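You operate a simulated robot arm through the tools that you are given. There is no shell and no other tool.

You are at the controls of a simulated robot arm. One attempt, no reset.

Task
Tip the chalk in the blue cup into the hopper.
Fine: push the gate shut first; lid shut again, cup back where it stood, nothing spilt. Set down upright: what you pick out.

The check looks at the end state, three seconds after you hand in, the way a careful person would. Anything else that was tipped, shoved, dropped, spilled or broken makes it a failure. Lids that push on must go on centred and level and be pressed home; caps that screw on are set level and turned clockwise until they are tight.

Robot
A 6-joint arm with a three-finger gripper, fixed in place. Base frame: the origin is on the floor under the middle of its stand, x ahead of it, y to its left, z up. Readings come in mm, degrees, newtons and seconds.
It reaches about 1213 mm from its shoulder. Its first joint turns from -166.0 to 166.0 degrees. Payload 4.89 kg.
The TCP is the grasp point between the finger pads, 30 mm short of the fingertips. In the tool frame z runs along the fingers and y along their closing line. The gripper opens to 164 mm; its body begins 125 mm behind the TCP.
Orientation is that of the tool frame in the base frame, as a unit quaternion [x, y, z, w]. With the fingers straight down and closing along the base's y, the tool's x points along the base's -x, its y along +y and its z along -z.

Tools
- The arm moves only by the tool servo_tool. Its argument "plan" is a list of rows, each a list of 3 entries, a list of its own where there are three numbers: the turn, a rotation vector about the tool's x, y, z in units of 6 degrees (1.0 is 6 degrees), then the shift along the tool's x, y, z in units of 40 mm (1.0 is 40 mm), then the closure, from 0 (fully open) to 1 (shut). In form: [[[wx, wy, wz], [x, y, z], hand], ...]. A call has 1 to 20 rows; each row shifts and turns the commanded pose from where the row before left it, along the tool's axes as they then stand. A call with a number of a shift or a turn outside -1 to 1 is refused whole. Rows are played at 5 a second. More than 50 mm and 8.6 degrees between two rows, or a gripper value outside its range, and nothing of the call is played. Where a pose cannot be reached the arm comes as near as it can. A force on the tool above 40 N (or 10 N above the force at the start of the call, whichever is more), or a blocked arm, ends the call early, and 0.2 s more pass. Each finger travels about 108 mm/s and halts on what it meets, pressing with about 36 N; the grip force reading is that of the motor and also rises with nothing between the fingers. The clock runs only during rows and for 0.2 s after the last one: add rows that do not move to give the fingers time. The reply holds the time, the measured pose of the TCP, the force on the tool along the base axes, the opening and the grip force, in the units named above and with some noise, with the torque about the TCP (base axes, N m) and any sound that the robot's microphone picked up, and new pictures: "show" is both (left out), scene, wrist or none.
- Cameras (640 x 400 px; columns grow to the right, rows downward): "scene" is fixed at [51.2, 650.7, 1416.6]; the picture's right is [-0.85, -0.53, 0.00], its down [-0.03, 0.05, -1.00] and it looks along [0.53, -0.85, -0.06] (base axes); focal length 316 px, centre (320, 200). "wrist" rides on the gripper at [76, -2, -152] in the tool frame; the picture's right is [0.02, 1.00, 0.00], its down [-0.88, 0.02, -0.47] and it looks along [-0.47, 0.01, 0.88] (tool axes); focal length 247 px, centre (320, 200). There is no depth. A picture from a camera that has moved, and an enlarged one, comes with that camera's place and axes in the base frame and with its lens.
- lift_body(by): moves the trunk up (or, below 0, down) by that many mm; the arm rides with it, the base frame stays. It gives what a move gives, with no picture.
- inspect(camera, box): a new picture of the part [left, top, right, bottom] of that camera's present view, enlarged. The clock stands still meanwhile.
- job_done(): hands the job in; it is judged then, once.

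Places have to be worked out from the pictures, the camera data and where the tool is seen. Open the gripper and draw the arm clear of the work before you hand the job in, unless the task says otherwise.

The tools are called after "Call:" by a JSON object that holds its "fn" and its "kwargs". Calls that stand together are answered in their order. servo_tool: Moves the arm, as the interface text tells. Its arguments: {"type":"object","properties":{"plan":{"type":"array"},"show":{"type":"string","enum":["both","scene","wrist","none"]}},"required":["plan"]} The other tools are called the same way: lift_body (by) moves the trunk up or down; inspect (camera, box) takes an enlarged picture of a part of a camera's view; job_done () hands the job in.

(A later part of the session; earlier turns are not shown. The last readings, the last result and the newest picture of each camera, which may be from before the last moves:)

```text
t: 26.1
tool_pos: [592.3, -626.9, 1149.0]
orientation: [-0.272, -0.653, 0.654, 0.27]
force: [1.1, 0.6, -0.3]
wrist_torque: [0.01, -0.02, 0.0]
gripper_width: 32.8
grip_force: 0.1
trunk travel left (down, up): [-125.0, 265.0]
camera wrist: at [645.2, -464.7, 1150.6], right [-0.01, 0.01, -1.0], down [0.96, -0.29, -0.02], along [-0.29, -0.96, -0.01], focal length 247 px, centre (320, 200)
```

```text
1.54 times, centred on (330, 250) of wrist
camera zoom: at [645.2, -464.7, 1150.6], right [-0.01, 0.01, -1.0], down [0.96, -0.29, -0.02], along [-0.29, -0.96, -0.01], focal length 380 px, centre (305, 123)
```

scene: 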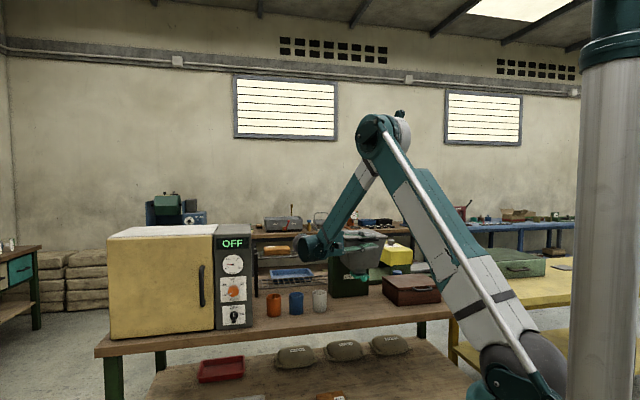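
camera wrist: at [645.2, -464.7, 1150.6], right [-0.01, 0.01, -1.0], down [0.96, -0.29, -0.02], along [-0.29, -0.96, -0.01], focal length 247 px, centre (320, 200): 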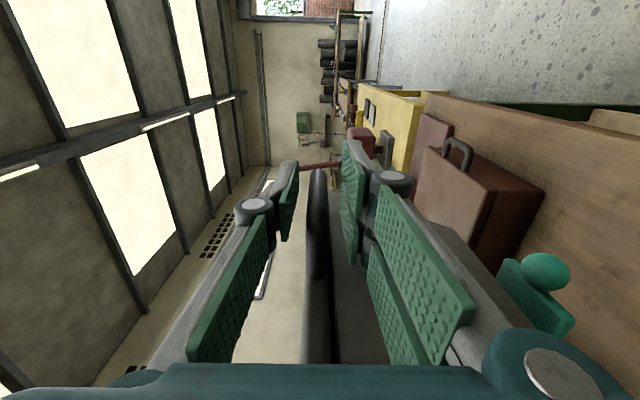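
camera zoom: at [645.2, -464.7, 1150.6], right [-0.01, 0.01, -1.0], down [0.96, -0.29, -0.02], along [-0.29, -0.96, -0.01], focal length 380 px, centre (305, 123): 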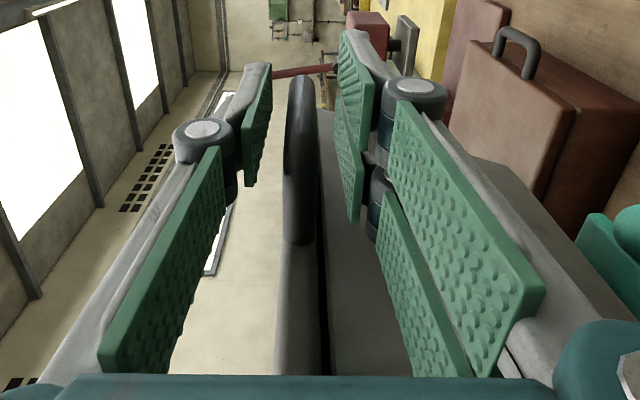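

The bar lies between the pads with no contact force. I close to a loose cage (~21 mm gap) and lift along a trial arc of 12° about an assumed rear hinge at v≈1120, to see how the lid behaves.

Call:
{"fn": "servo_tool", "kwargs": {"plan": [[[0, 0, 0], [0, 0, 0], 0.87], [[0, 0, 0], [0, 0, 0], 0.87], [[0, 0, -0.5], [-0.009, -0.338, 0], 0.87], [[0, 0, -0.5], [-0.009, -0.338, 0], 0.87], [[0, 0, -0.5], [-0.009, -0.338, 0], 0.87], [[0, 0, -0.5], [-0.009, -0.338, 0], 0.87], [[0, 0, 0], [0, 0, 0], 0.87]], "show": "both"}}

Call:
{"fn": "inspect", "kwargs": {"camera": "scene", "box": [320, 200, 400, 280]}}

```text
t: 27.7
tool_pos: [596.1, -630.9, 1201.5]
orientation: [0.201, 0.678, -0.621, -0.337]
force: [6.0, -11.9, -3.0]
wrist_torque: [-0.03, -0.13, 0.34]
gripper_width: 22.1
grip_force: 0.7
trunk travel left (down, up): [-125.0, 265.0]
camera wrist: at [651.3, -469.9, 1219.4], right [-0.16, 0.16, -0.97], down [0.94, -0.27, -0.2], along [-0.3, -0.95, -0.11], focal length 247 px, centre (320, 200)
```

scene: 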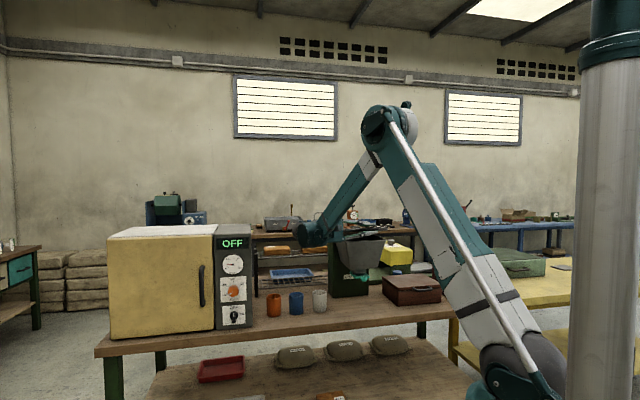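
wrist: 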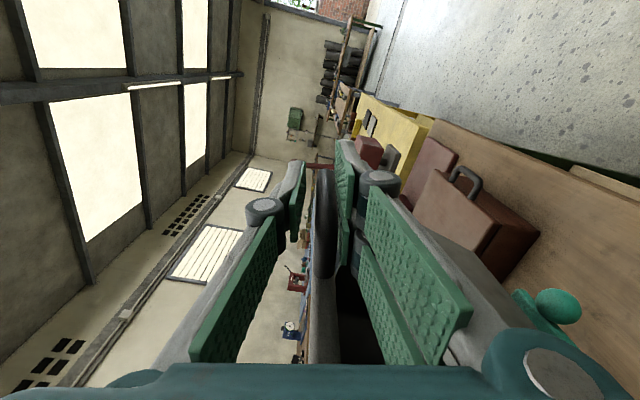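

```text
5.00 times, centred on (360, 240) of scene
camera zoom: at [51.2, 650.7, 1416.6], right [-0.85, -0.53, 0.0], down [-0.03, 0.05, -1.0], along [0.53, -0.85, -0.06], focal length 1578 px, centre (120, 0)
```

zoom: 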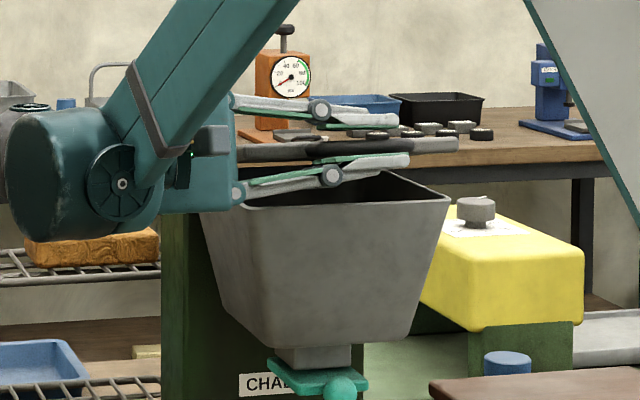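

The lid is hinged at the back and lifts with the bar; there's about 13 N of inward pull, so I loosen the cage slightly and continue the arc 24° more.

Call:
{"fn": "servo_tool", "kwargs": {"plan": [[[0, 0, 0], [0, 0, 0], 0.84], [[0, 0, 0], [0, 0, 0], 0.84], [[0, 0, -0.667], [-0.016, -0.45, 0], 0.84], [[0, 0, -0.667], [-0.016, -0.45, 0], 0.84], [[0, 0, -0.667], [-0.016, -0.45, 0], 0.84], [[0, 0, -0.667], [-0.016, -0.45, 0], 0.84], [[0, 0, -0.667], [-0.016, -0.45, 0], 0.84], [[0, 0, -0.667], [-0.016, -0.45, 0], 0.84], [[0, 0, 0], [0, 0, 0], 0.84]], "show": "both"}}

Call:
{"fn": "inspect", "kwargs": {"camera": "scene", "box": [310, 180, 400, 270]}}

Call:
{"fn": "inspect", "kwargs": {"camera": "wrist", "box": [220, 130, 440, 370]}}

```text
t: 29.7
tool_pos: [625.2, -662.7, 1301.1]
orientation: [0.056, 0.705, -0.538, -0.46]
force: [4.6, -1.4, -4.4]
wrist_torque: [0.07, -0.16, 0.1]
gripper_width: 26.7
grip_force: 0.2
trunk travel left (down, up): [-125.0, 265.0]
camera wrist: at [690.7, -511.3, 1347.5], right [-0.43, 0.43, -0.8], down [0.83, -0.16, -0.53], along [-0.36, -0.89, -0.29], focal length 247 px, centre (320, 200)
```

scene: 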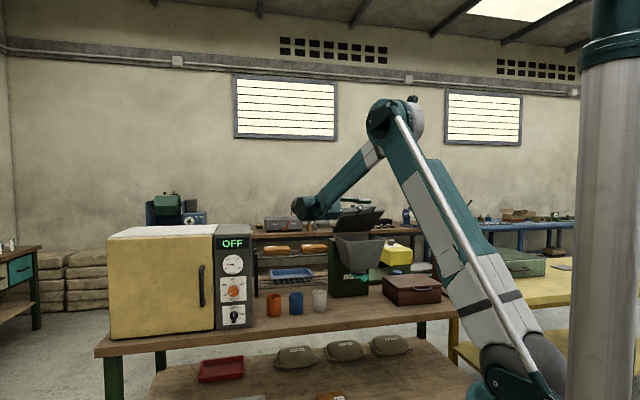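
wrist: 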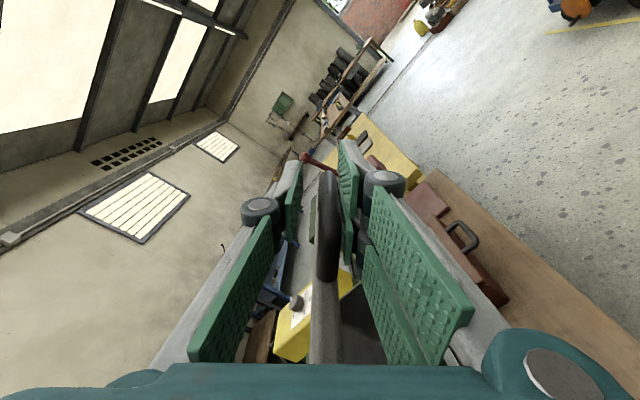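

```text
4.44 times, centred on (355, 225) of scene
camera zoom: at [51.2, 650.7, 1416.6], right [-0.85, -0.53, 0.0], down [-0.03, 0.05, -1.0], along [0.53, -0.85, -0.06], focal length 1402 px, centre (164, 89)
```

zoom: 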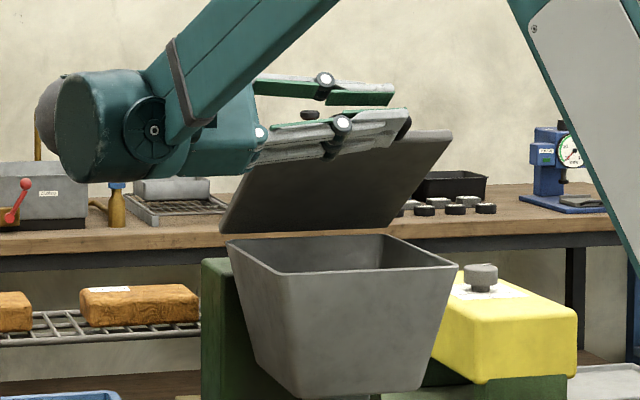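

```text
1.67 times, centred on (330, 250) of wrist
camera zoom: at [690.7, -511.3, 1347.5], right [-0.43, 0.43, -0.8], down [0.83, -0.16, -0.53], along [-0.36, -0.89, -0.29], focal length 412 px, centre (303, 117)
```

zoom: 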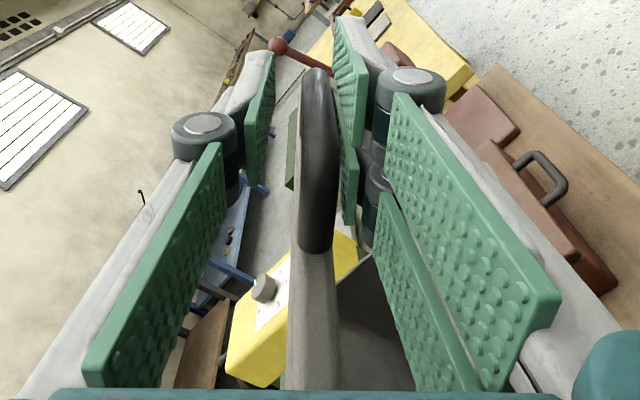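

Lid is at about 36° and moving freely with small forces. I continue another 32°.

Call:
{"fn": "servo_tool", "kwargs": {"plan": [[[0, 0, -0.667], [-0.016, -0.45, 0], 0.84], [[0, 0, -0.667], [-0.016, -0.45, 0], 0.84], [[0, 0, -0.667], [-0.016, -0.45, 0], 0.84], [[0, 0, -0.667], [-0.016, -0.45, 0], 0.84], [[0, 0, -0.667], [-0.016, -0.45, 0], 0.84], [[0, 0, -0.667], [-0.016, -0.45, 0], 0.84], [[0, 0, -0.667], [-0.016, -0.45, 0], 0.84], [[0, 0, -0.667], [-0.016, -0.45, 0], 0.84], [[0, 0, 0], [0, 0, 0], 0.84]], "show": "both"}}

Call:
{"fn": "inspect", "kwargs": {"camera": "scene", "box": [310, 160, 400, 270]}}

Call:
{"fn": "inspect", "kwargs": {"camera": "wrist", "box": [220, 130, 440, 370]}}

```text
t: 31.7
tool_pos: [706.9, -740.4, 1388.8]
orientation: [-0.14, 0.693, -0.391, -0.589]
force: [0.3, 0.6, -0.2]
wrist_torque: [-0.01, -0.02, 0.01]
gripper_width: 26.1
grip_force: 0.1
trunk travel left (down, up): [-125.0, 265.0]
camera wrist: at [794.2, -612.0, 1459.6], right [-0.66, 0.66, -0.36], down [0.56, 0.11, -0.82], along [-0.5, -0.74, -0.44], focal length 247 px, centre (320, 200)
```

scene: 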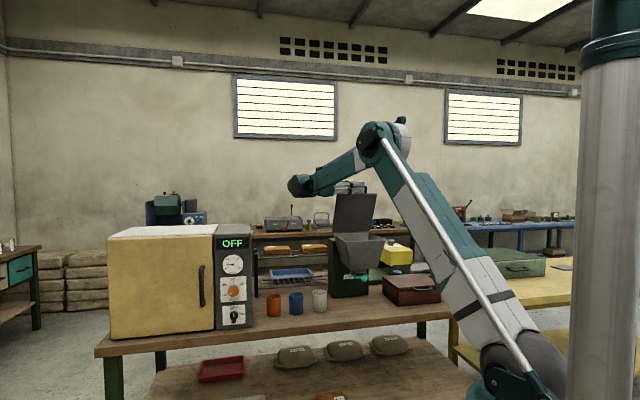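
wrist: 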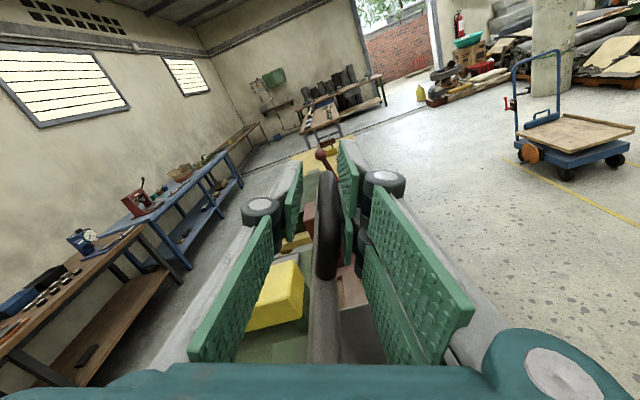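

```text
3.64 times, centred on (355, 215) of scene
camera zoom: at [51.2, 650.7, 1416.6], right [-0.85, -0.53, 0.0], down [-0.03, 0.05, -1.0], along [0.53, -0.85, -0.06], focal length 1147 px, centre (193, 146)
```

zoom: 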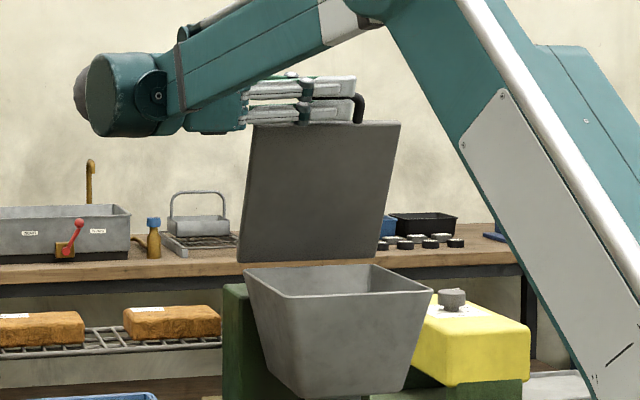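

```text
1.67 times, centred on (330, 250) of wrist
camera zoom: at [794.2, -612.0, 1459.6], right [-0.66, 0.66, -0.36], down [0.56, 0.11, -0.82], along [-0.5, -0.74, -0.44], focal length 412 px, centre (303, 117)
```

zoom: 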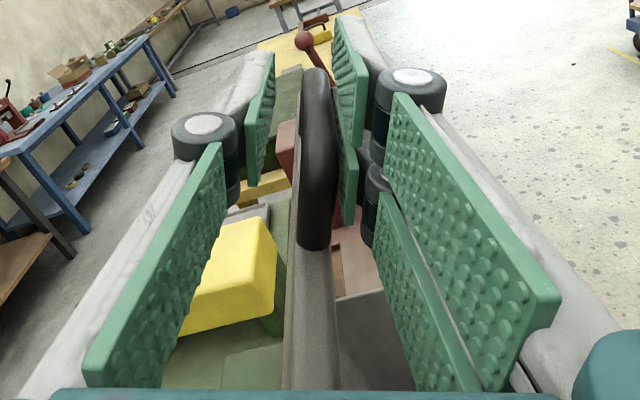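

Lid is at about 68° with almost no load. I continue past vertical to about 100° and watch for a stop.

Call:
{"fn": "servo_tool", "kwargs": {"plan": [[[0, 0, -0.667], [-0.016, -0.45, 0], 0.84], [[0, 0, -0.667], [-0.016, -0.45, 0], 0.84], [[0, 0, -0.667], [-0.016, -0.45, 0], 0.84], [[0, 0, -0.667], [-0.016, -0.45, 0], 0.84], [[0, 0, -0.667], [-0.016, -0.45, 0], 0.84], [[0, 0, -0.667], [-0.016, -0.45, 0], 0.84], [[0, 0, -0.667], [-0.016, -0.45, 0], 0.84], [[0, 0, -0.667], [-0.016, -0.45, 0], 0.84], [[0, 0, 0], [0, 0, 0], 0.84]], "show": "both"}}

Call:
{"fn": "inspect", "kwargs": {"camera": "scene", "box": [310, 160, 400, 270]}}

Call:
{"fn": "inspect", "kwargs": {"camera": "wrist", "box": [220, 130, 440, 370]}}

```text
t: 33.7
tool_pos: [804.2, -841.7, 1405.9]
orientation: [0.326, -0.627, 0.213, 0.674]
force: [-0.1, -0.5, -0.9]
wrist_torque: [-0.06, 0.05, -0.03]
gripper_width: 26.2
grip_force: 0.1
trunk travel left (down, up): [-125.0, 265.0]
camera wrist: at [922.6, -743.0, 1480.8], right [-0.69, 0.69, 0.19], down [0.21, 0.46, -0.86], along [-0.69, -0.56, -0.46], focal length 247 px, centre (320, 200)
```

scene: 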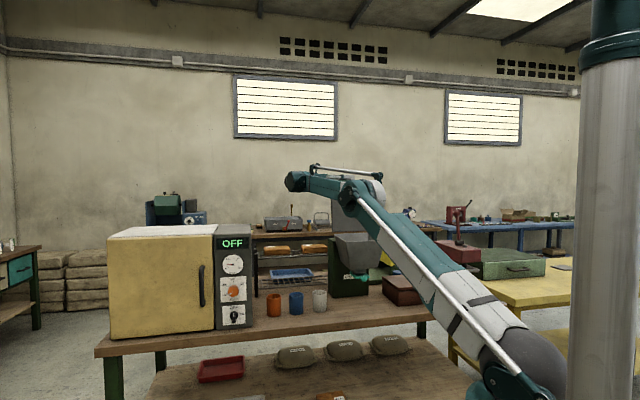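
wrist: 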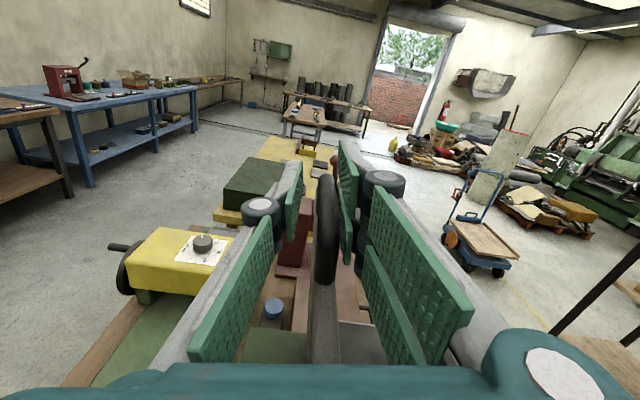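

```text
3.64 times, centred on (355, 215) of scene
camera zoom: at [51.2, 650.7, 1416.6], right [-0.85, -0.53, 0.0], down [-0.03, 0.05, -1.0], along [0.53, -0.85, -0.06], focal length 1147 px, centre (193, 146)
```

zoom: 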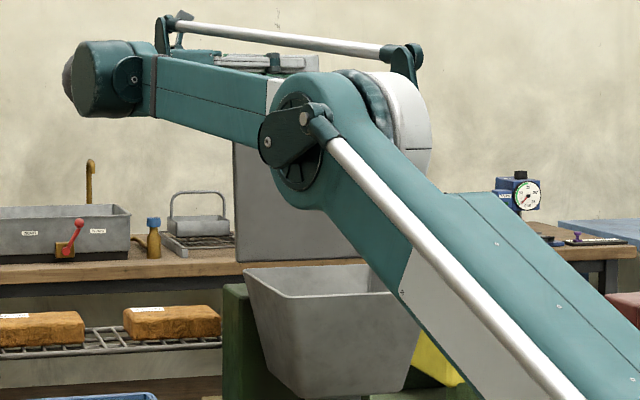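

```text
1.67 times, centred on (330, 250) of wrist
camera zoom: at [922.6, -743.0, 1480.8], right [-0.69, 0.69, 0.19], down [0.21, 0.46, -0.86], along [-0.69, -0.56, -0.46], focal length 412 px, centre (303, 117)
```

zoom: 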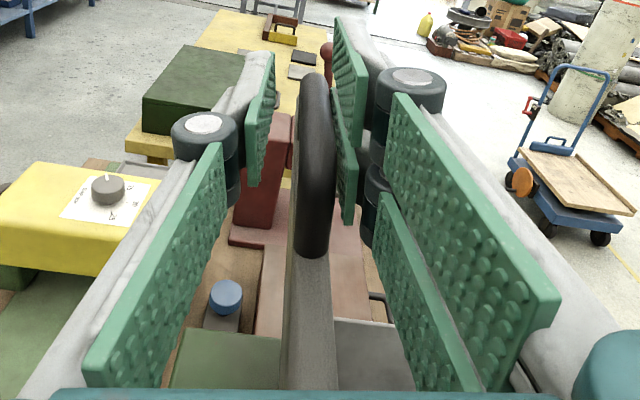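

The lid is about 10° past vertical with no load on the tool. I open the fingers moderately around the bar as a safe test of whether the lid stays by itself.

Call:
{"fn": "servo_tool", "kwargs": {"plan": [[[0, 0, 0], [0, 0, 0], 0.7], [[0, 0, 0], [0, 0, 0], 0.6], [[0, 0, 0], [0, 0, 0], 0.55], [[0, 0, 0], [0, 0, 0], 0.55], [[0, 0, 0], [0, 0, 0], 0.55], [[0, 0, 0], [0, 0, 0], 0.55]], "show": "wrist"}}

Call:
{"fn": "inspect", "kwargs": {"camera": "wrist", "box": [220, 130, 440, 370]}}

```text
t: 35.1
tool_pos: [804.2, -840.3, 1406.1]
orientation: [0.325, -0.628, 0.213, 0.674]
force: [0.1, 0.1, -0.2]
wrist_torque: [-0.02, 0.01, 0.0]
gripper_width: 73.8
grip_force: 0.0
trunk travel left (down, up): [-125.0, 265.0]
camera wrist: at [922.3, -742.6, 1481.2], right [-0.69, 0.69, 0.19], down [0.21, 0.45, -0.86], along [-0.69, -0.56, -0.46], focal length 247 px, centre (320, 200)
```

wrist: 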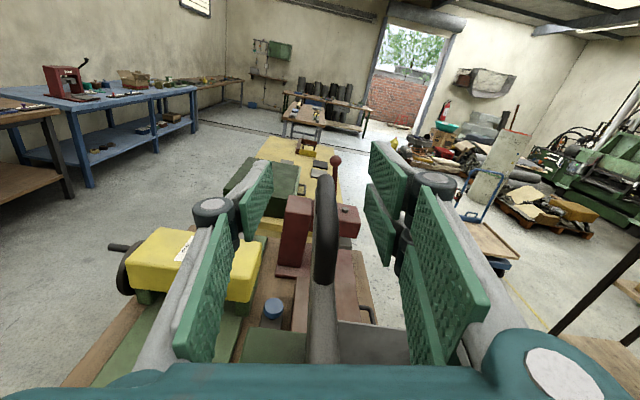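

```text
1.67 times, centred on (330, 250) of wrist
camera zoom: at [922.3, -742.6, 1481.2], right [-0.69, 0.69, 0.19], down [0.21, 0.45, -0.86], along [-0.69, -0.56, -0.46], focal length 412 px, centre (303, 117)
```

zoom: 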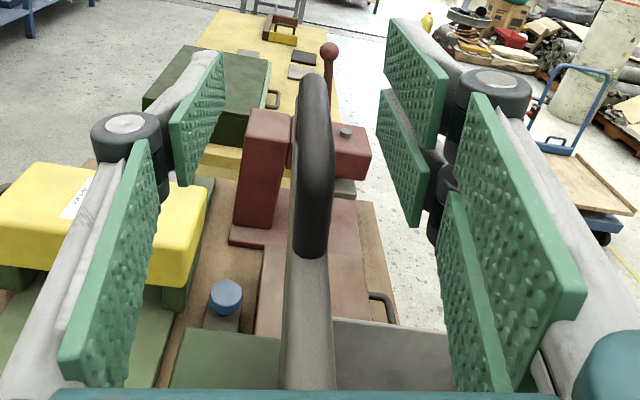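

The lid holds its position unaided. I raise the trunk 80 mm so the open fingers clear the top of the handle bar.

Call:
{"fn": "lift_body", "kwargs": {"by": 80}}

Call:
{"fn": "inspect", "kwargs": {"camera": "wrist", "box": [160, 130, 480, 400]}}

Call:
{"fn": "inspect", "kwargs": {"camera": "scene", "box": [270, 140, 430, 300]}}

```text
t: 36.3
tool_pos: [804.6, -840.8, 1486.0]
orientation: [0.325, -0.628, 0.214, 0.674]
force: [0.3, -1.0, 0.5]
wrist_torque: [-0.01, 0.02, 0.0]
gripper_width: 74.1
grip_force: 0.0
trunk travel left (down, up): [-205.0, 185.0]
```

```text
1.48 times, centred on (320, 265) of wrist
camera zoom: at [922.4, -742.7, 1560.8], right [-0.69, 0.69, 0.19], down [0.21, 0.45, -0.86], along [-0.69, -0.56, -0.46], focal length 366 px, centre (320, 104)
```

zoom: 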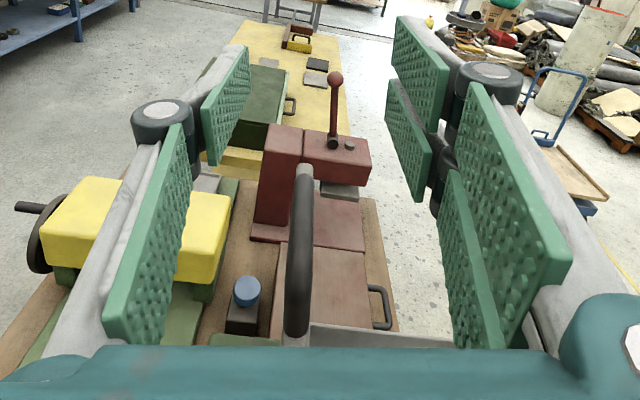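

```text
2.50 times, centred on (350, 220) of scene
camera zoom: at [51.2, 650.7, 1416.6], right [-0.85, -0.53, 0.0], down [-0.03, 0.05, -1.0], along [0.53, -0.85, -0.06], focal length 789 px, centre (245, 150)
```

zoom: 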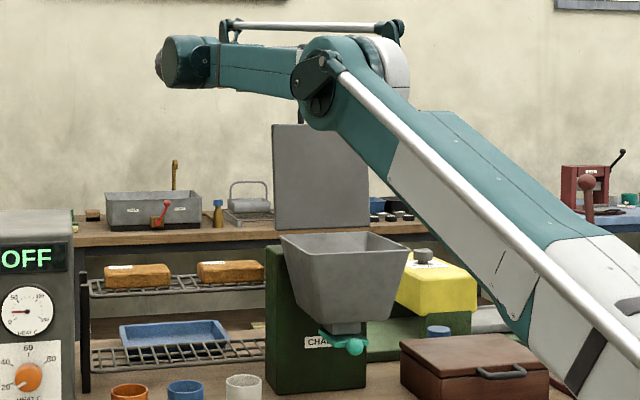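

The fingers are above the handle and the hopper stands open and empty-looking. I roll level again, then shift back toward the cups' depth (v≈985) and sideways to u≈150 at height, lowering to z≈1380.

Call:
{"fn": "servo_tool", "kwargs": {"plan": [[[0, 0, 0.833], [0, 0, 0], 0.5], [[0, 0, 0.833], [0, 0, 0], 0.5], [[0, 0, 0], [0, 0.56, -0.55], 0.4], [[0, 0, 0], [0, 0.56, -0.55], 0.4], [[0, 0, 0], [0, 0.56, -0.55], 0.4], [[0, 0, 0], [0, 0.56, -0.55], 0.4], [[0, 0, 0], [0, 0.56, -0.55], 0.4], [[0, 0, 0], [0, 0.56, -0.55], 0.4], [[0, 0, 0], [0, 0.56, -0.55], 0.4], [[0, 0, 0], [0, 0.56, -0.55], 0.4], [[0, 0, 0], [-0.9, 0, 0], 0.4], [[0, 0, 0], [-0.9, 0, 0], 0.4], [[0, 0, 0], [-0.9, 0, 0], 0.4], [[0, 0, 0], [0, 0, 0], 0.4]], "show": "both"}}

```text
t: 39.3
tool_pos: [800.7, -589.1, 1377.0]
orientation: [-0.27, 0.653, -0.271, -0.653]
force: [1.3, -1.3, -0.6]
wrist_torque: [-0.05, 0.06, -0.06]
gripper_width: 98.3
grip_force: 0.0
trunk travel left (down, up): [-205.0, 185.0]
camera wrist: at [909.3, -482.3, 1453.4], right [-0.71, 0.71, 0.02], down [0.32, 0.35, -0.88], along [-0.63, -0.62, -0.47], focal length 247 px, centre (320, 200)
```

scene: 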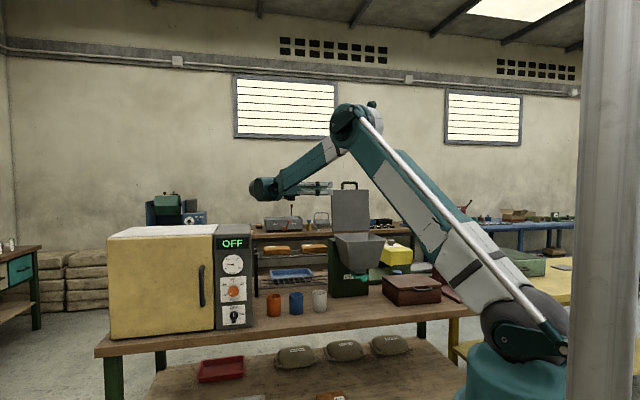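
wrist: 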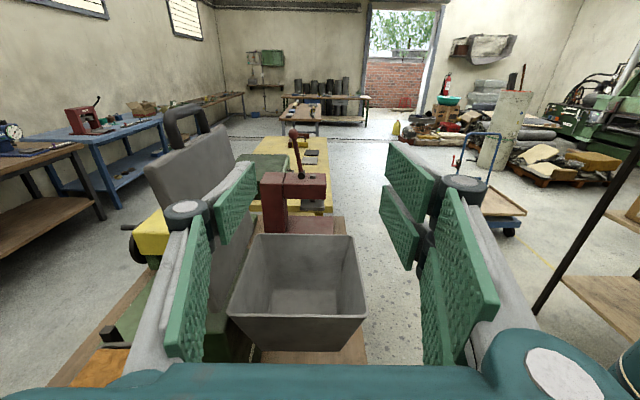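

The lid stays open and I can see into the hopper. I enlarge it to check whether anything is inside and to fix the bin opening's position.

Call:
{"fn": "inspect", "kwargs": {"camera": "wrist", "box": [200, 200, 400, 370]}}

Call:
{"fn": "inspect", "kwargs": {"camera": "scene", "box": [310, 160, 410, 300]}}

```text
2.35 times, centred on (300, 285) of wrist
camera zoom: at [909.3, -482.3, 1453.4], right [-0.71, 0.71, 0.02], down [0.32, 0.35, -0.88], along [-0.63, -0.62, -0.47], focal length 581 px, centre (367, 0)
```

zoom: 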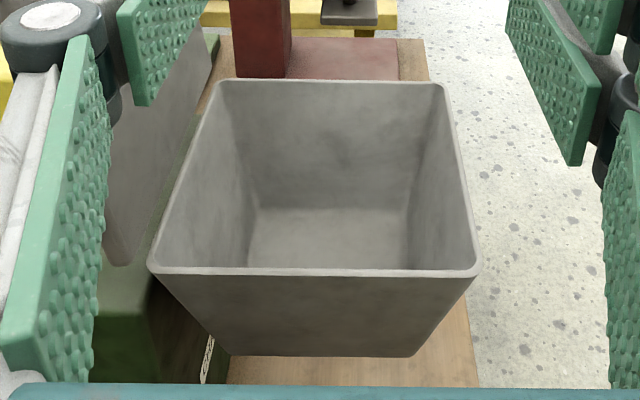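

```text
2.86 times, centred on (360, 230) of scene
camera zoom: at [51.2, 650.7, 1416.6], right [-0.85, -0.53, 0.0], down [-0.03, 0.05, -1.0], along [0.53, -0.85, -0.06], focal length 902 px, centre (206, 114)
```

zoom: 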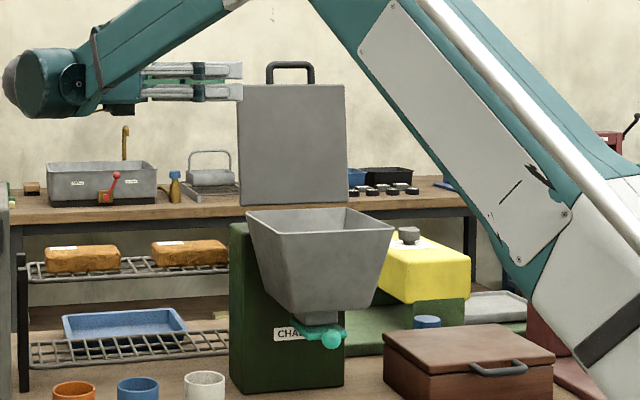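

The hopper is empty and open: rim spans u −123..67, v 910..1109 at z≈1142. Now I swing the tool about its closing axis so it points down, leaning 30° (palm on the hopper side), for the cup grasp.

Call:
{"fn": "servo_tool", "kwargs": {"plan": [[[0, -1, 0], [0, 0, 0], 0.33], [[0, -1, 0], [0, 0, 0], 0.33], [[0, -1, 0], [0, 0, 0], 0.33], [[0, -1, 0], [0, 0, 0], 0.33], [[0, -1, 0], [0, 0, 0], 0.33], [[0, -1, 0], [0, 0, 0], 0.33], [[0, -1, 0], [0, 0, 0], 0.33], [[0, -1, 0], [0, 0, 0], 0.33], [[0, -1, 0], [0, 0, 0], 0.33], [[0, -1, 0], [0, 0, 0], 0.33], [[0, -1, 0], [0, 0, 0], 0.33], [[0, -1, 0], [0, 0, 0], 0.33], [[0, -1, 0], [0, 0, 0], 0.33], [[0, -1, 0], [0, 0, 0], 0.33], [[0, -1, 0], [0, 0, 0], 0.33], [[0, -1, 0], [0, 0, 0], 0.33], [[0, -1, 0], [0, 0, 0], 0.33], [[0, -1, 0], [0, 0, 0], 0.33], [[0, -1, 0], [0, 0, 0], 0.33], [[0, -1, 0], [0, 0, 0], 0.33]], "show": "both"}}

```text
t: 43.5
tool_pos: [803.1, -588.5, 1377.6]
orientation: [-0.371, 0.892, 0.099, 0.24]
force: [1.3, 1.7, -0.6]
wrist_torque: [-0.12, 0.11, -0.02]
gripper_width: 109.7
grip_force: 0.1
trunk travel left (down, up): [-205.0, 185.0]
camera wrist: at [703.2, -689.7, 1471.4], right [-0.72, 0.69, -0.01], down [0.36, 0.39, 0.85], along [0.59, 0.61, -0.53], focal length 247 px, centre (320, 200)
```

scene: 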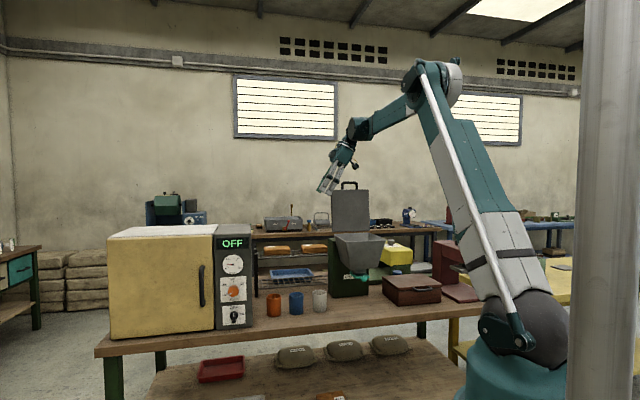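
wrist: 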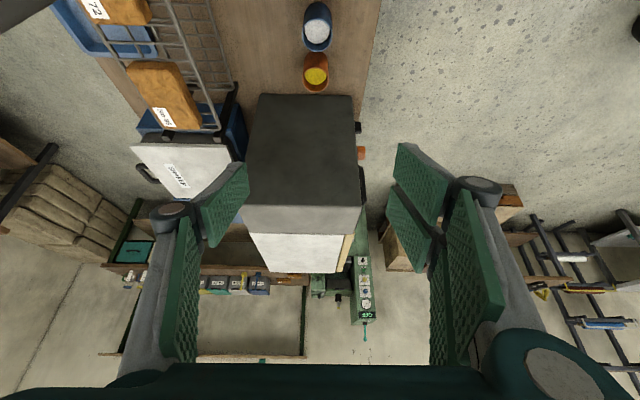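

Everything is clear. I ease the lean to 25°, then move toward a point above and beside the blue cup at z≈1100 for a closer look.

Call:
{"fn": "servo_tool", "kwargs": {"plan": [[[0, 0.833, 0], [0, 0, 0], 0.33], [[0, 0, 0], [0.117, 0, 0.9], 0.33], [[0, 0, 0], [0.117, 0, 0.9], 0.33], [[0, 0, 0], [0.117, 0, 0.9], 0.33], [[0, 0, 0], [0.117, 0, 0.9], 0.33], [[0, 0, 0], [0.117, 0, 0.9], 0.33], [[0, 0, 0], [0.117, 0, 0.9], 0.33], [[0, 0, 0], [0.117, 0, 0.9], 0.33], [[0, 0, 0], [0.117, 0, 0.9], 0.33], [[0, 0, 0], [0, 0, 0], 0.33]], "show": "both"}}

Call:
{"fn": "inspect", "kwargs": {"camera": "wrist", "box": [220, 0, 420, 180]}}

```text
t: 45.7
tool_pos: [864.5, -530.6, 1099.2]
orientation: [-0.373, 0.902, 0.082, 0.201]
force: [0.9, -1.0, -0.7]
wrist_torque: [0.07, 0.04, 0.02]
gripper_width: 109.7
grip_force: 0.0
trunk travel left (down, up): [-205.0, 185.0]
camera wrist: at [771.4, -625.7, 1204.3], right [-0.72, 0.69, -0.01], down [0.41, 0.44, 0.8], along [0.56, 0.57, -0.6], focal length 247 px, centre (320, 200)
```

scene: 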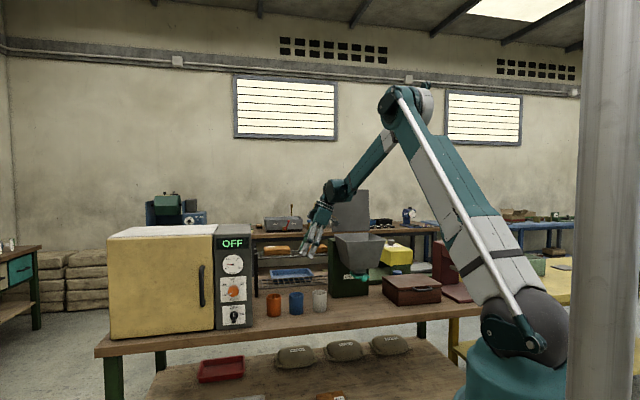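
wrist: 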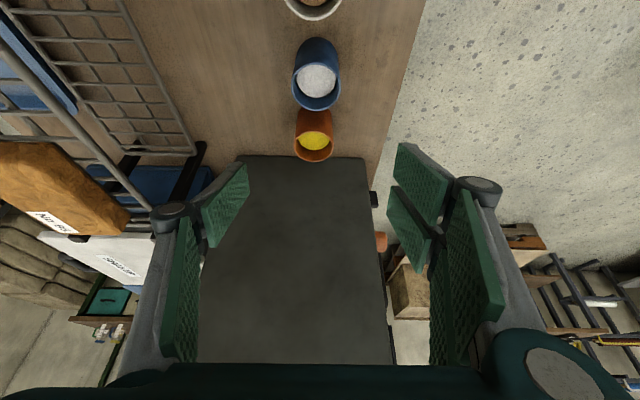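

```text
2.22 times, centred on (320, 90) of wrist
camera zoom: at [771.4, -625.7, 1204.3], right [-0.72, 0.69, -0.01], down [0.41, 0.44, 0.8], along [0.56, 0.57, -0.6], focal length 549 px, centre (320, 444)
```

zoom: 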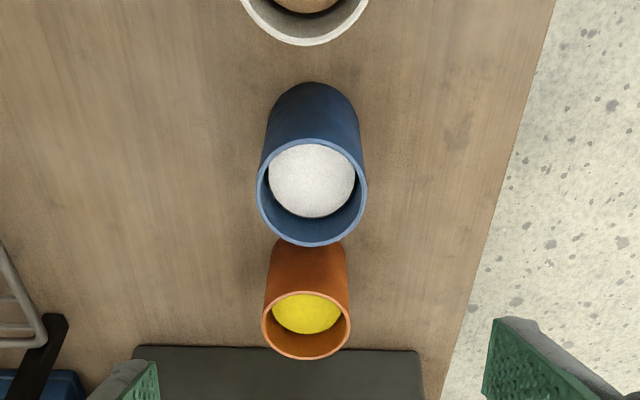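

The blue cup's rim centre works out at about u 279.5, v 993, z 878 from four views (bench ≈ 795). I line up over it at z≈1000 and look again.

Call:
{"fn": "servo_tool", "kwargs": {"plan": [[[0, 0, 0], [0.021, -0.054, 0.9], 0.33], [[0, 0, 0], [0.021, -0.054, 0.9], 0.33], [[0, 0, 0], [0.021, -0.054, 0.9], 0.33], [[0, 0, 0], [0, 0, 0], 0.33]], "show": "both"}}

Call:
{"fn": "inspect", "kwargs": {"camera": "wrist", "box": [200, 0, 440, 220]}}

Call:
{"fn": "inspect", "kwargs": {"camera": "scene", "box": [240, 220, 400, 330]}}

```text
t: 46.7
tool_pos: [900.0, -502.3, 1001.9]
orientation: [-0.374, 0.902, 0.082, 0.199]
force: [0.6, 0.0, 0.4]
wrist_torque: [0.03, 0.03, 0.04]
gripper_width: 109.8
grip_force: 0.0
trunk travel left (down, up): [-205.0, 185.0]
camera wrist: at [807.2, -598.1, 1107.1], right [-0.72, 0.69, -0.01], down [0.41, 0.44, 0.8], along [0.56, 0.57, -0.6], focal length 247 px, centre (320, 200)
```

scene: 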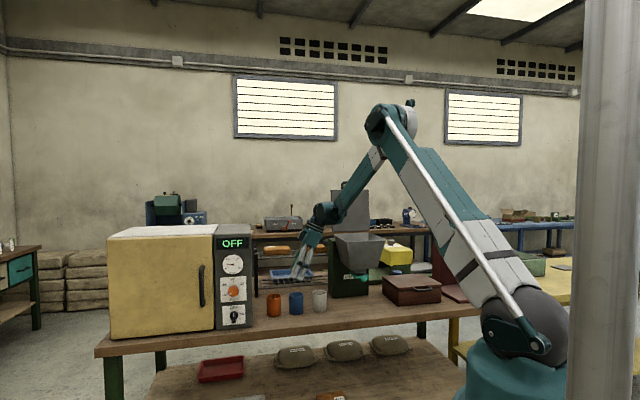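
wrist: 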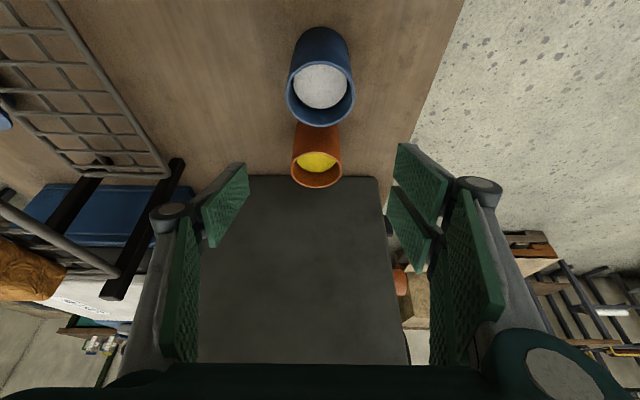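

```text
1.82 times, centred on (320, 110) of wrist
camera zoom: at [807.2, -598.1, 1107.1], right [-0.72, 0.69, -0.01], down [0.41, 0.44, 0.8], along [0.56, 0.57, -0.6], focal length 449 px, centre (320, 364)
```

zoom: 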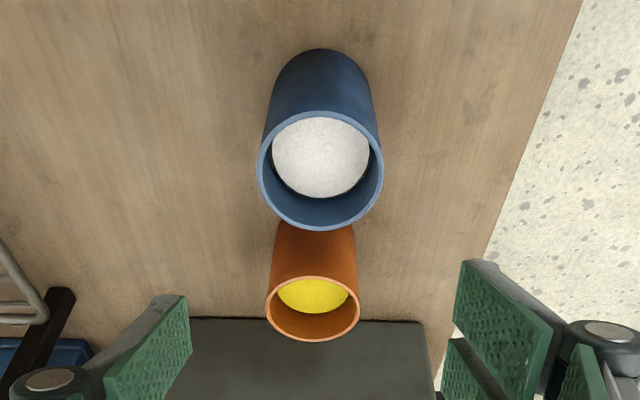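

```text
3.64 times, centred on (320, 275) of scene
camera zoom: at [51.2, 650.7, 1416.6], right [-0.85, -0.53, 0.0], down [-0.03, 0.05, -1.0], along [0.53, -0.85, -0.06], focal length 1147 px, centre (320, -73)
```

zoom: 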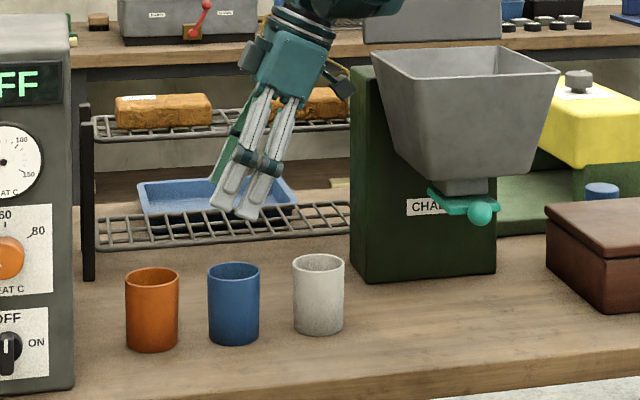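

Aligned within about 2 mm. I descend vertically to z≈855 (pads straddling the cup front and back, tips staying ~15 mm above the bench).

Call:
{"fn": "servo_tool", "kwargs": {"plan": [[[0, 0, 0], [0.32, -0.009, 0.662], 0.33], [[0, 0, 0], [0.32, -0.009, 0.662], 0.33], [[0, 0, 0], [0.32, -0.009, 0.662], 0.33], [[0, 0, 0], [0.32, -0.009, 0.662], 0.33], [[0, 0, 0], [0, 0, 0], 0.33]], "show": "both"}}

Call:
{"fn": "inspect", "kwargs": {"camera": "wrist", "box": [180, 60, 460, 260]}}

Call:
{"fn": "inspect", "kwargs": {"camera": "scene", "box": [260, 250, 360, 330]}}

```text
t: 47.9
tool_pos: [901.4, -504.4, 881.5]
orientation: [-0.374, 0.902, 0.082, 0.2]
force: [0.5, -0.4, 0.0]
wrist_torque: [0.0, 0.02, 0.05]
gripper_width: 109.8
grip_force: 0.0
trunk travel left (down, up): [-205.0, 185.0]
camera wrist: at [807.4, -600.1, 988.6], right [-0.72, 0.69, -0.01], down [0.41, 0.44, 0.8], along [0.56, 0.57, -0.6], focal length 247 px, centre (320, 200)
```

scene: 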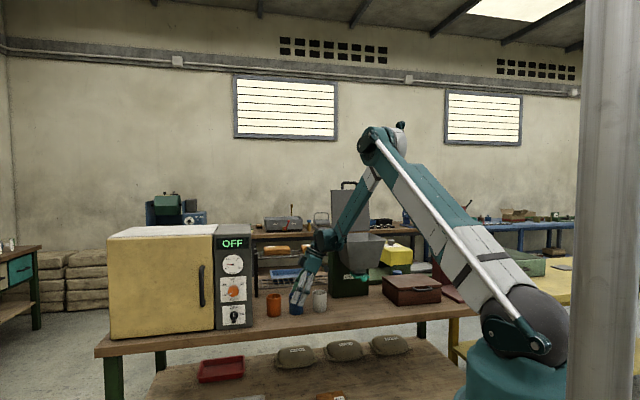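
wrist: 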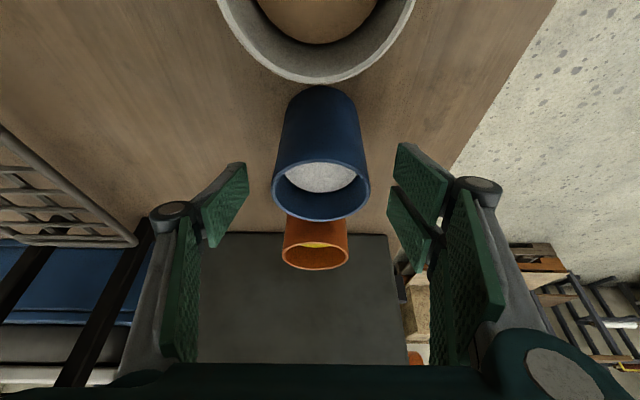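

```text
2.00 times, centred on (320, 160) of wrist
camera zoom: at [807.4, -600.1, 988.6], right [-0.72, 0.69, -0.01], down [0.41, 0.44, 0.8], along [0.56, 0.57, -0.6], focal length 494 px, centre (320, 280)
```

zoom: 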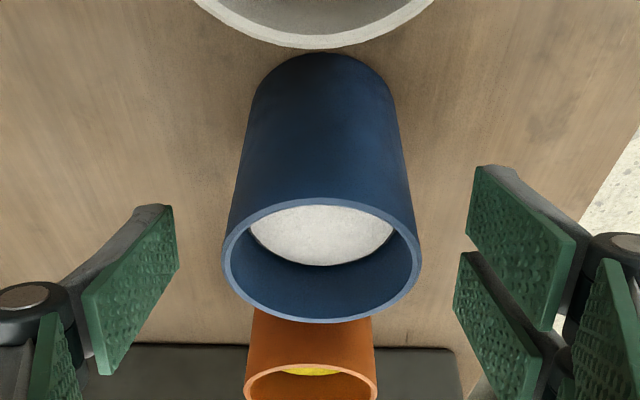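

```text
5.00 times, centred on (310, 290) of scene
camera zoom: at [51.2, 650.7, 1416.6], right [-0.85, -0.53, 0.0], down [-0.03, 0.05, -1.0], along [0.53, -0.85, -0.06], focal length 1578 px, centre (370, -250)
```

zoom: 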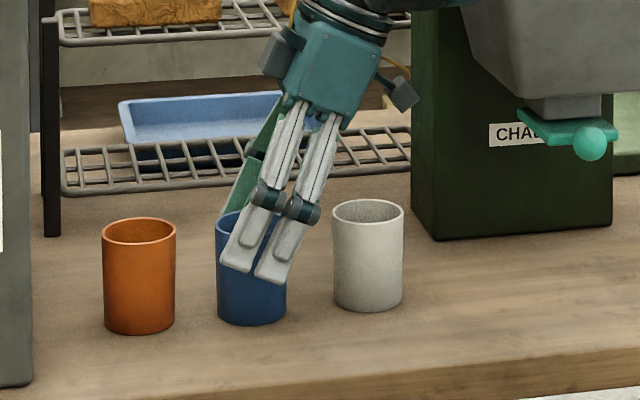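

The cup sits centred between the pads. I lower the last 24 mm and close gradually onto it.

Call:
{"fn": "servo_tool", "kwargs": {"plan": [[[0, 0, 0], [0.127, 0, 0.272], 0.33], [[0, 0, 0], [0.127, 0, 0.272], 0.33], [[0, 0, 0], [0, 0, 0], 0.4], [[0, 0, 0], [0, 0, 0], 0.45], [[0, 0, 0], [0, 0, 0], 0.48], [[0, 0, 0], [0, 0, 0], 0.51], [[0, 0, 0], [0, 0, 0], 0.53], [[0, 0, 0], [0, 0, 0], 0.55], [[0, 0, 0], [0, 0, 0], 0.57], [[0, 0, 0], [0, 0, 0], 0.59]], "show": "both"}}

Call:
{"fn": "inspect", "kwargs": {"camera": "wrist", "box": [180, 60, 460, 260]}}

Call:
{"fn": "inspect", "kwargs": {"camera": "scene", "box": [260, 250, 360, 330]}}

```text
t: 50.1
tool_pos: [900.3, -505.4, 859.0]
orientation: [-0.372, 0.902, 0.082, 0.201]
force: [0.7, -0.4, -0.4]
wrist_torque: [0.01, -0.02, 0.02]
gripper_width: 67.1
grip_force: 0.1
trunk travel left (down, up): [-205.0, 185.0]
camera wrist: at [806.7, -599.8, 965.2], right [-0.72, 0.69, -0.01], down [0.41, 0.44, 0.8], along [0.56, 0.57, -0.6], focal length 247 px, centre (320, 200)
```

scene: 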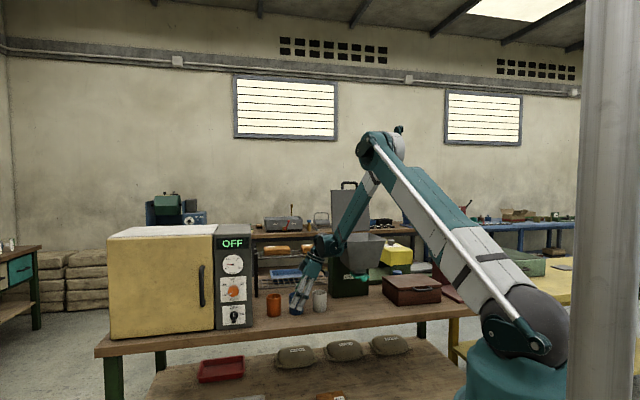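
wrist: 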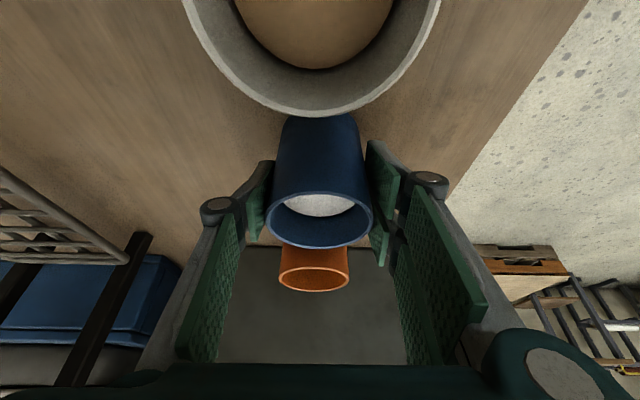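

```text
2.00 times, centred on (320, 160) of wrist
camera zoom: at [806.7, -599.8, 965.2], right [-0.72, 0.69, -0.01], down [0.41, 0.44, 0.8], along [0.56, 0.57, -0.6], focal length 494 px, centre (320, 280)
```

zoom: 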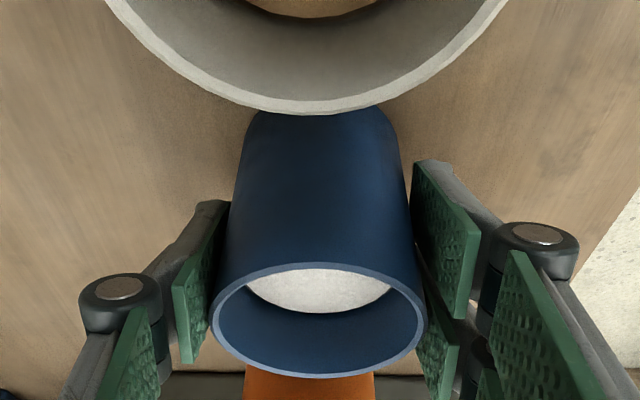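

```text
5.00 times, centred on (310, 290) of scene
camera zoom: at [51.2, 650.7, 1416.6], right [-0.85, -0.53, 0.0], down [-0.03, 0.05, -1.0], along [0.53, -0.85, -0.06], focal length 1578 px, centre (370, -250)
```

zoom: 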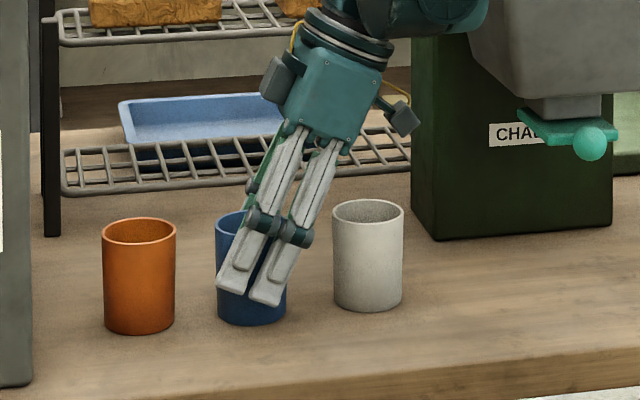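

Pads are about to touch at 67 mm and the cup hasn't moved. I keep closing slowly to a firm grip.

Call:
{"fn": "servo_tool", "kwargs": {"plan": [[[0, 0, 0], [0, 0, 0], 0.6], [[0, 0, 0], [0, 0, 0], 0.61], [[0, 0, 0], [0, 0, 0], 0.62], [[0, 0, 0], [0, 0, 0], 0.63], [[0, 0, 0], [0, 0, 0], 0.64], [[0, 0, 0], [0, 0, 0], 0.66], [[0, 0, 0], [0, 0, 0], 0.7], [[0, 0, 0], [0, 0, 0], 0.7]], "show": "wrist"}}

Call:
{"fn": "inspect", "kwargs": {"camera": "scene", "box": [260, 250, 360, 330]}}

```text
t: 51.9
tool_pos: [900.4, -504.7, 860.0]
orientation: [-0.373, 0.902, 0.082, 0.2]
force: [-0.9, 0.8, 1.6]
wrist_torque: [0.06, 0.07, -0.02]
gripper_width: 64.4
grip_force: 35.7
trunk travel left (down, up): [-205.0, 185.0]
camera wrist: at [806.6, -599.7, 965.3], right [-0.72, 0.69, -0.01], down [0.41, 0.44, 0.8], along [0.56, 0.57, -0.6], focal length 247 px, centre (320, 200)
```

wrist: 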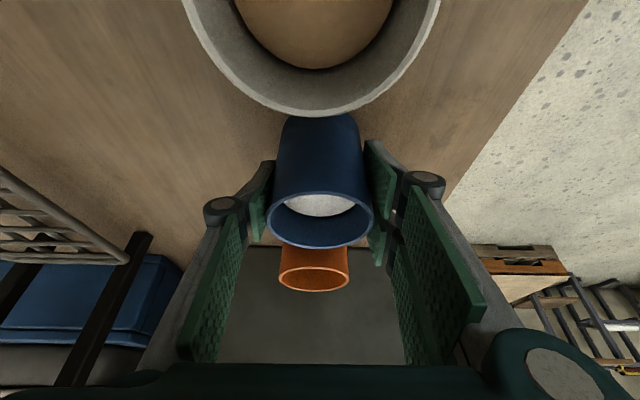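

```text
5.00 times, centred on (310, 290) of scene
camera zoom: at [51.2, 650.7, 1416.6], right [-0.85, -0.53, 0.0], down [-0.03, 0.05, -1.0], along [0.53, -0.85, -0.06], focal length 1578 px, centre (370, -250)
```

zoom: 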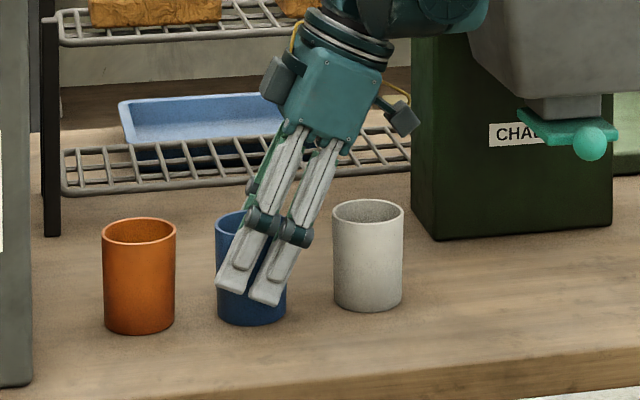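

Firm grip (64.4 mm, 36 N). I lift straight up a little first to check the cup hangs true.

Call:
{"fn": "servo_tool", "kwargs": {"plan": [[[0, 0, 0], [-0.053, 0, -0.113], 0.7], [[0, 0, 0], [-0.106, 0, -0.226], 0.7], [[0, 0, 0], [-0.159, 0, -0.34], 0.7], [[0, 0, 0], [-0.159, 0, -0.34], 0.7], [[0, 0, 0], [0, 0, 0], 0.7]], "show": "both"}}

Call:
{"fn": "inspect", "kwargs": {"camera": "scene", "box": [260, 240, 360, 330]}}

```text
t: 53.1
tool_pos: [899.0, -503.5, 906.1]
orientation: [-0.374, 0.902, 0.082, 0.201]
force: [-1.1, -0.1, -0.7]
wrist_torque: [-0.01, 0.0, -0.01]
gripper_width: 65.3
grip_force: 36.4
trunk travel left (down, up): [-205.0, 185.0]
camera wrist: at [806.1, -599.8, 1011.5], right [-0.72, 0.69, -0.01], down [0.41, 0.44, 0.8], along [0.56, 0.57, -0.6], focal length 247 px, centre (320, 200)
```

scene: 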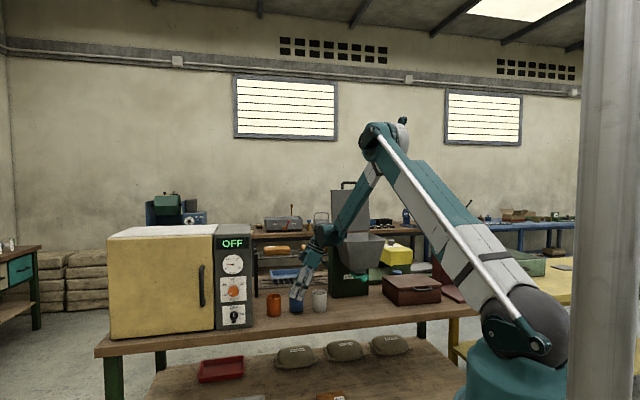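
wrist: 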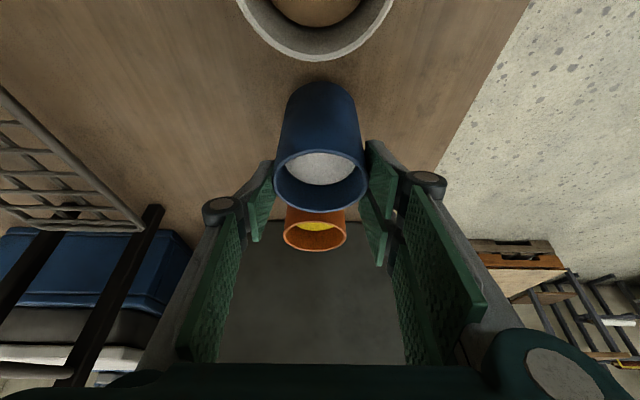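

```text
4.44 times, centred on (310, 285) of scene
camera zoom: at [51.2, 650.7, 1416.6], right [-0.85, -0.53, 0.0], down [-0.03, 0.05, -1.0], along [0.53, -0.85, -0.06], focal length 1402 px, centre (364, -178)
```

zoom: 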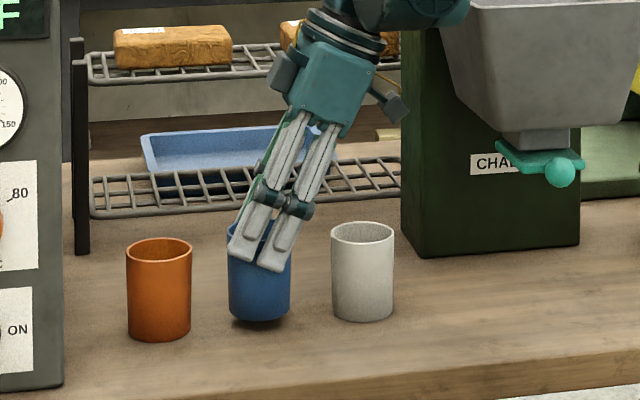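

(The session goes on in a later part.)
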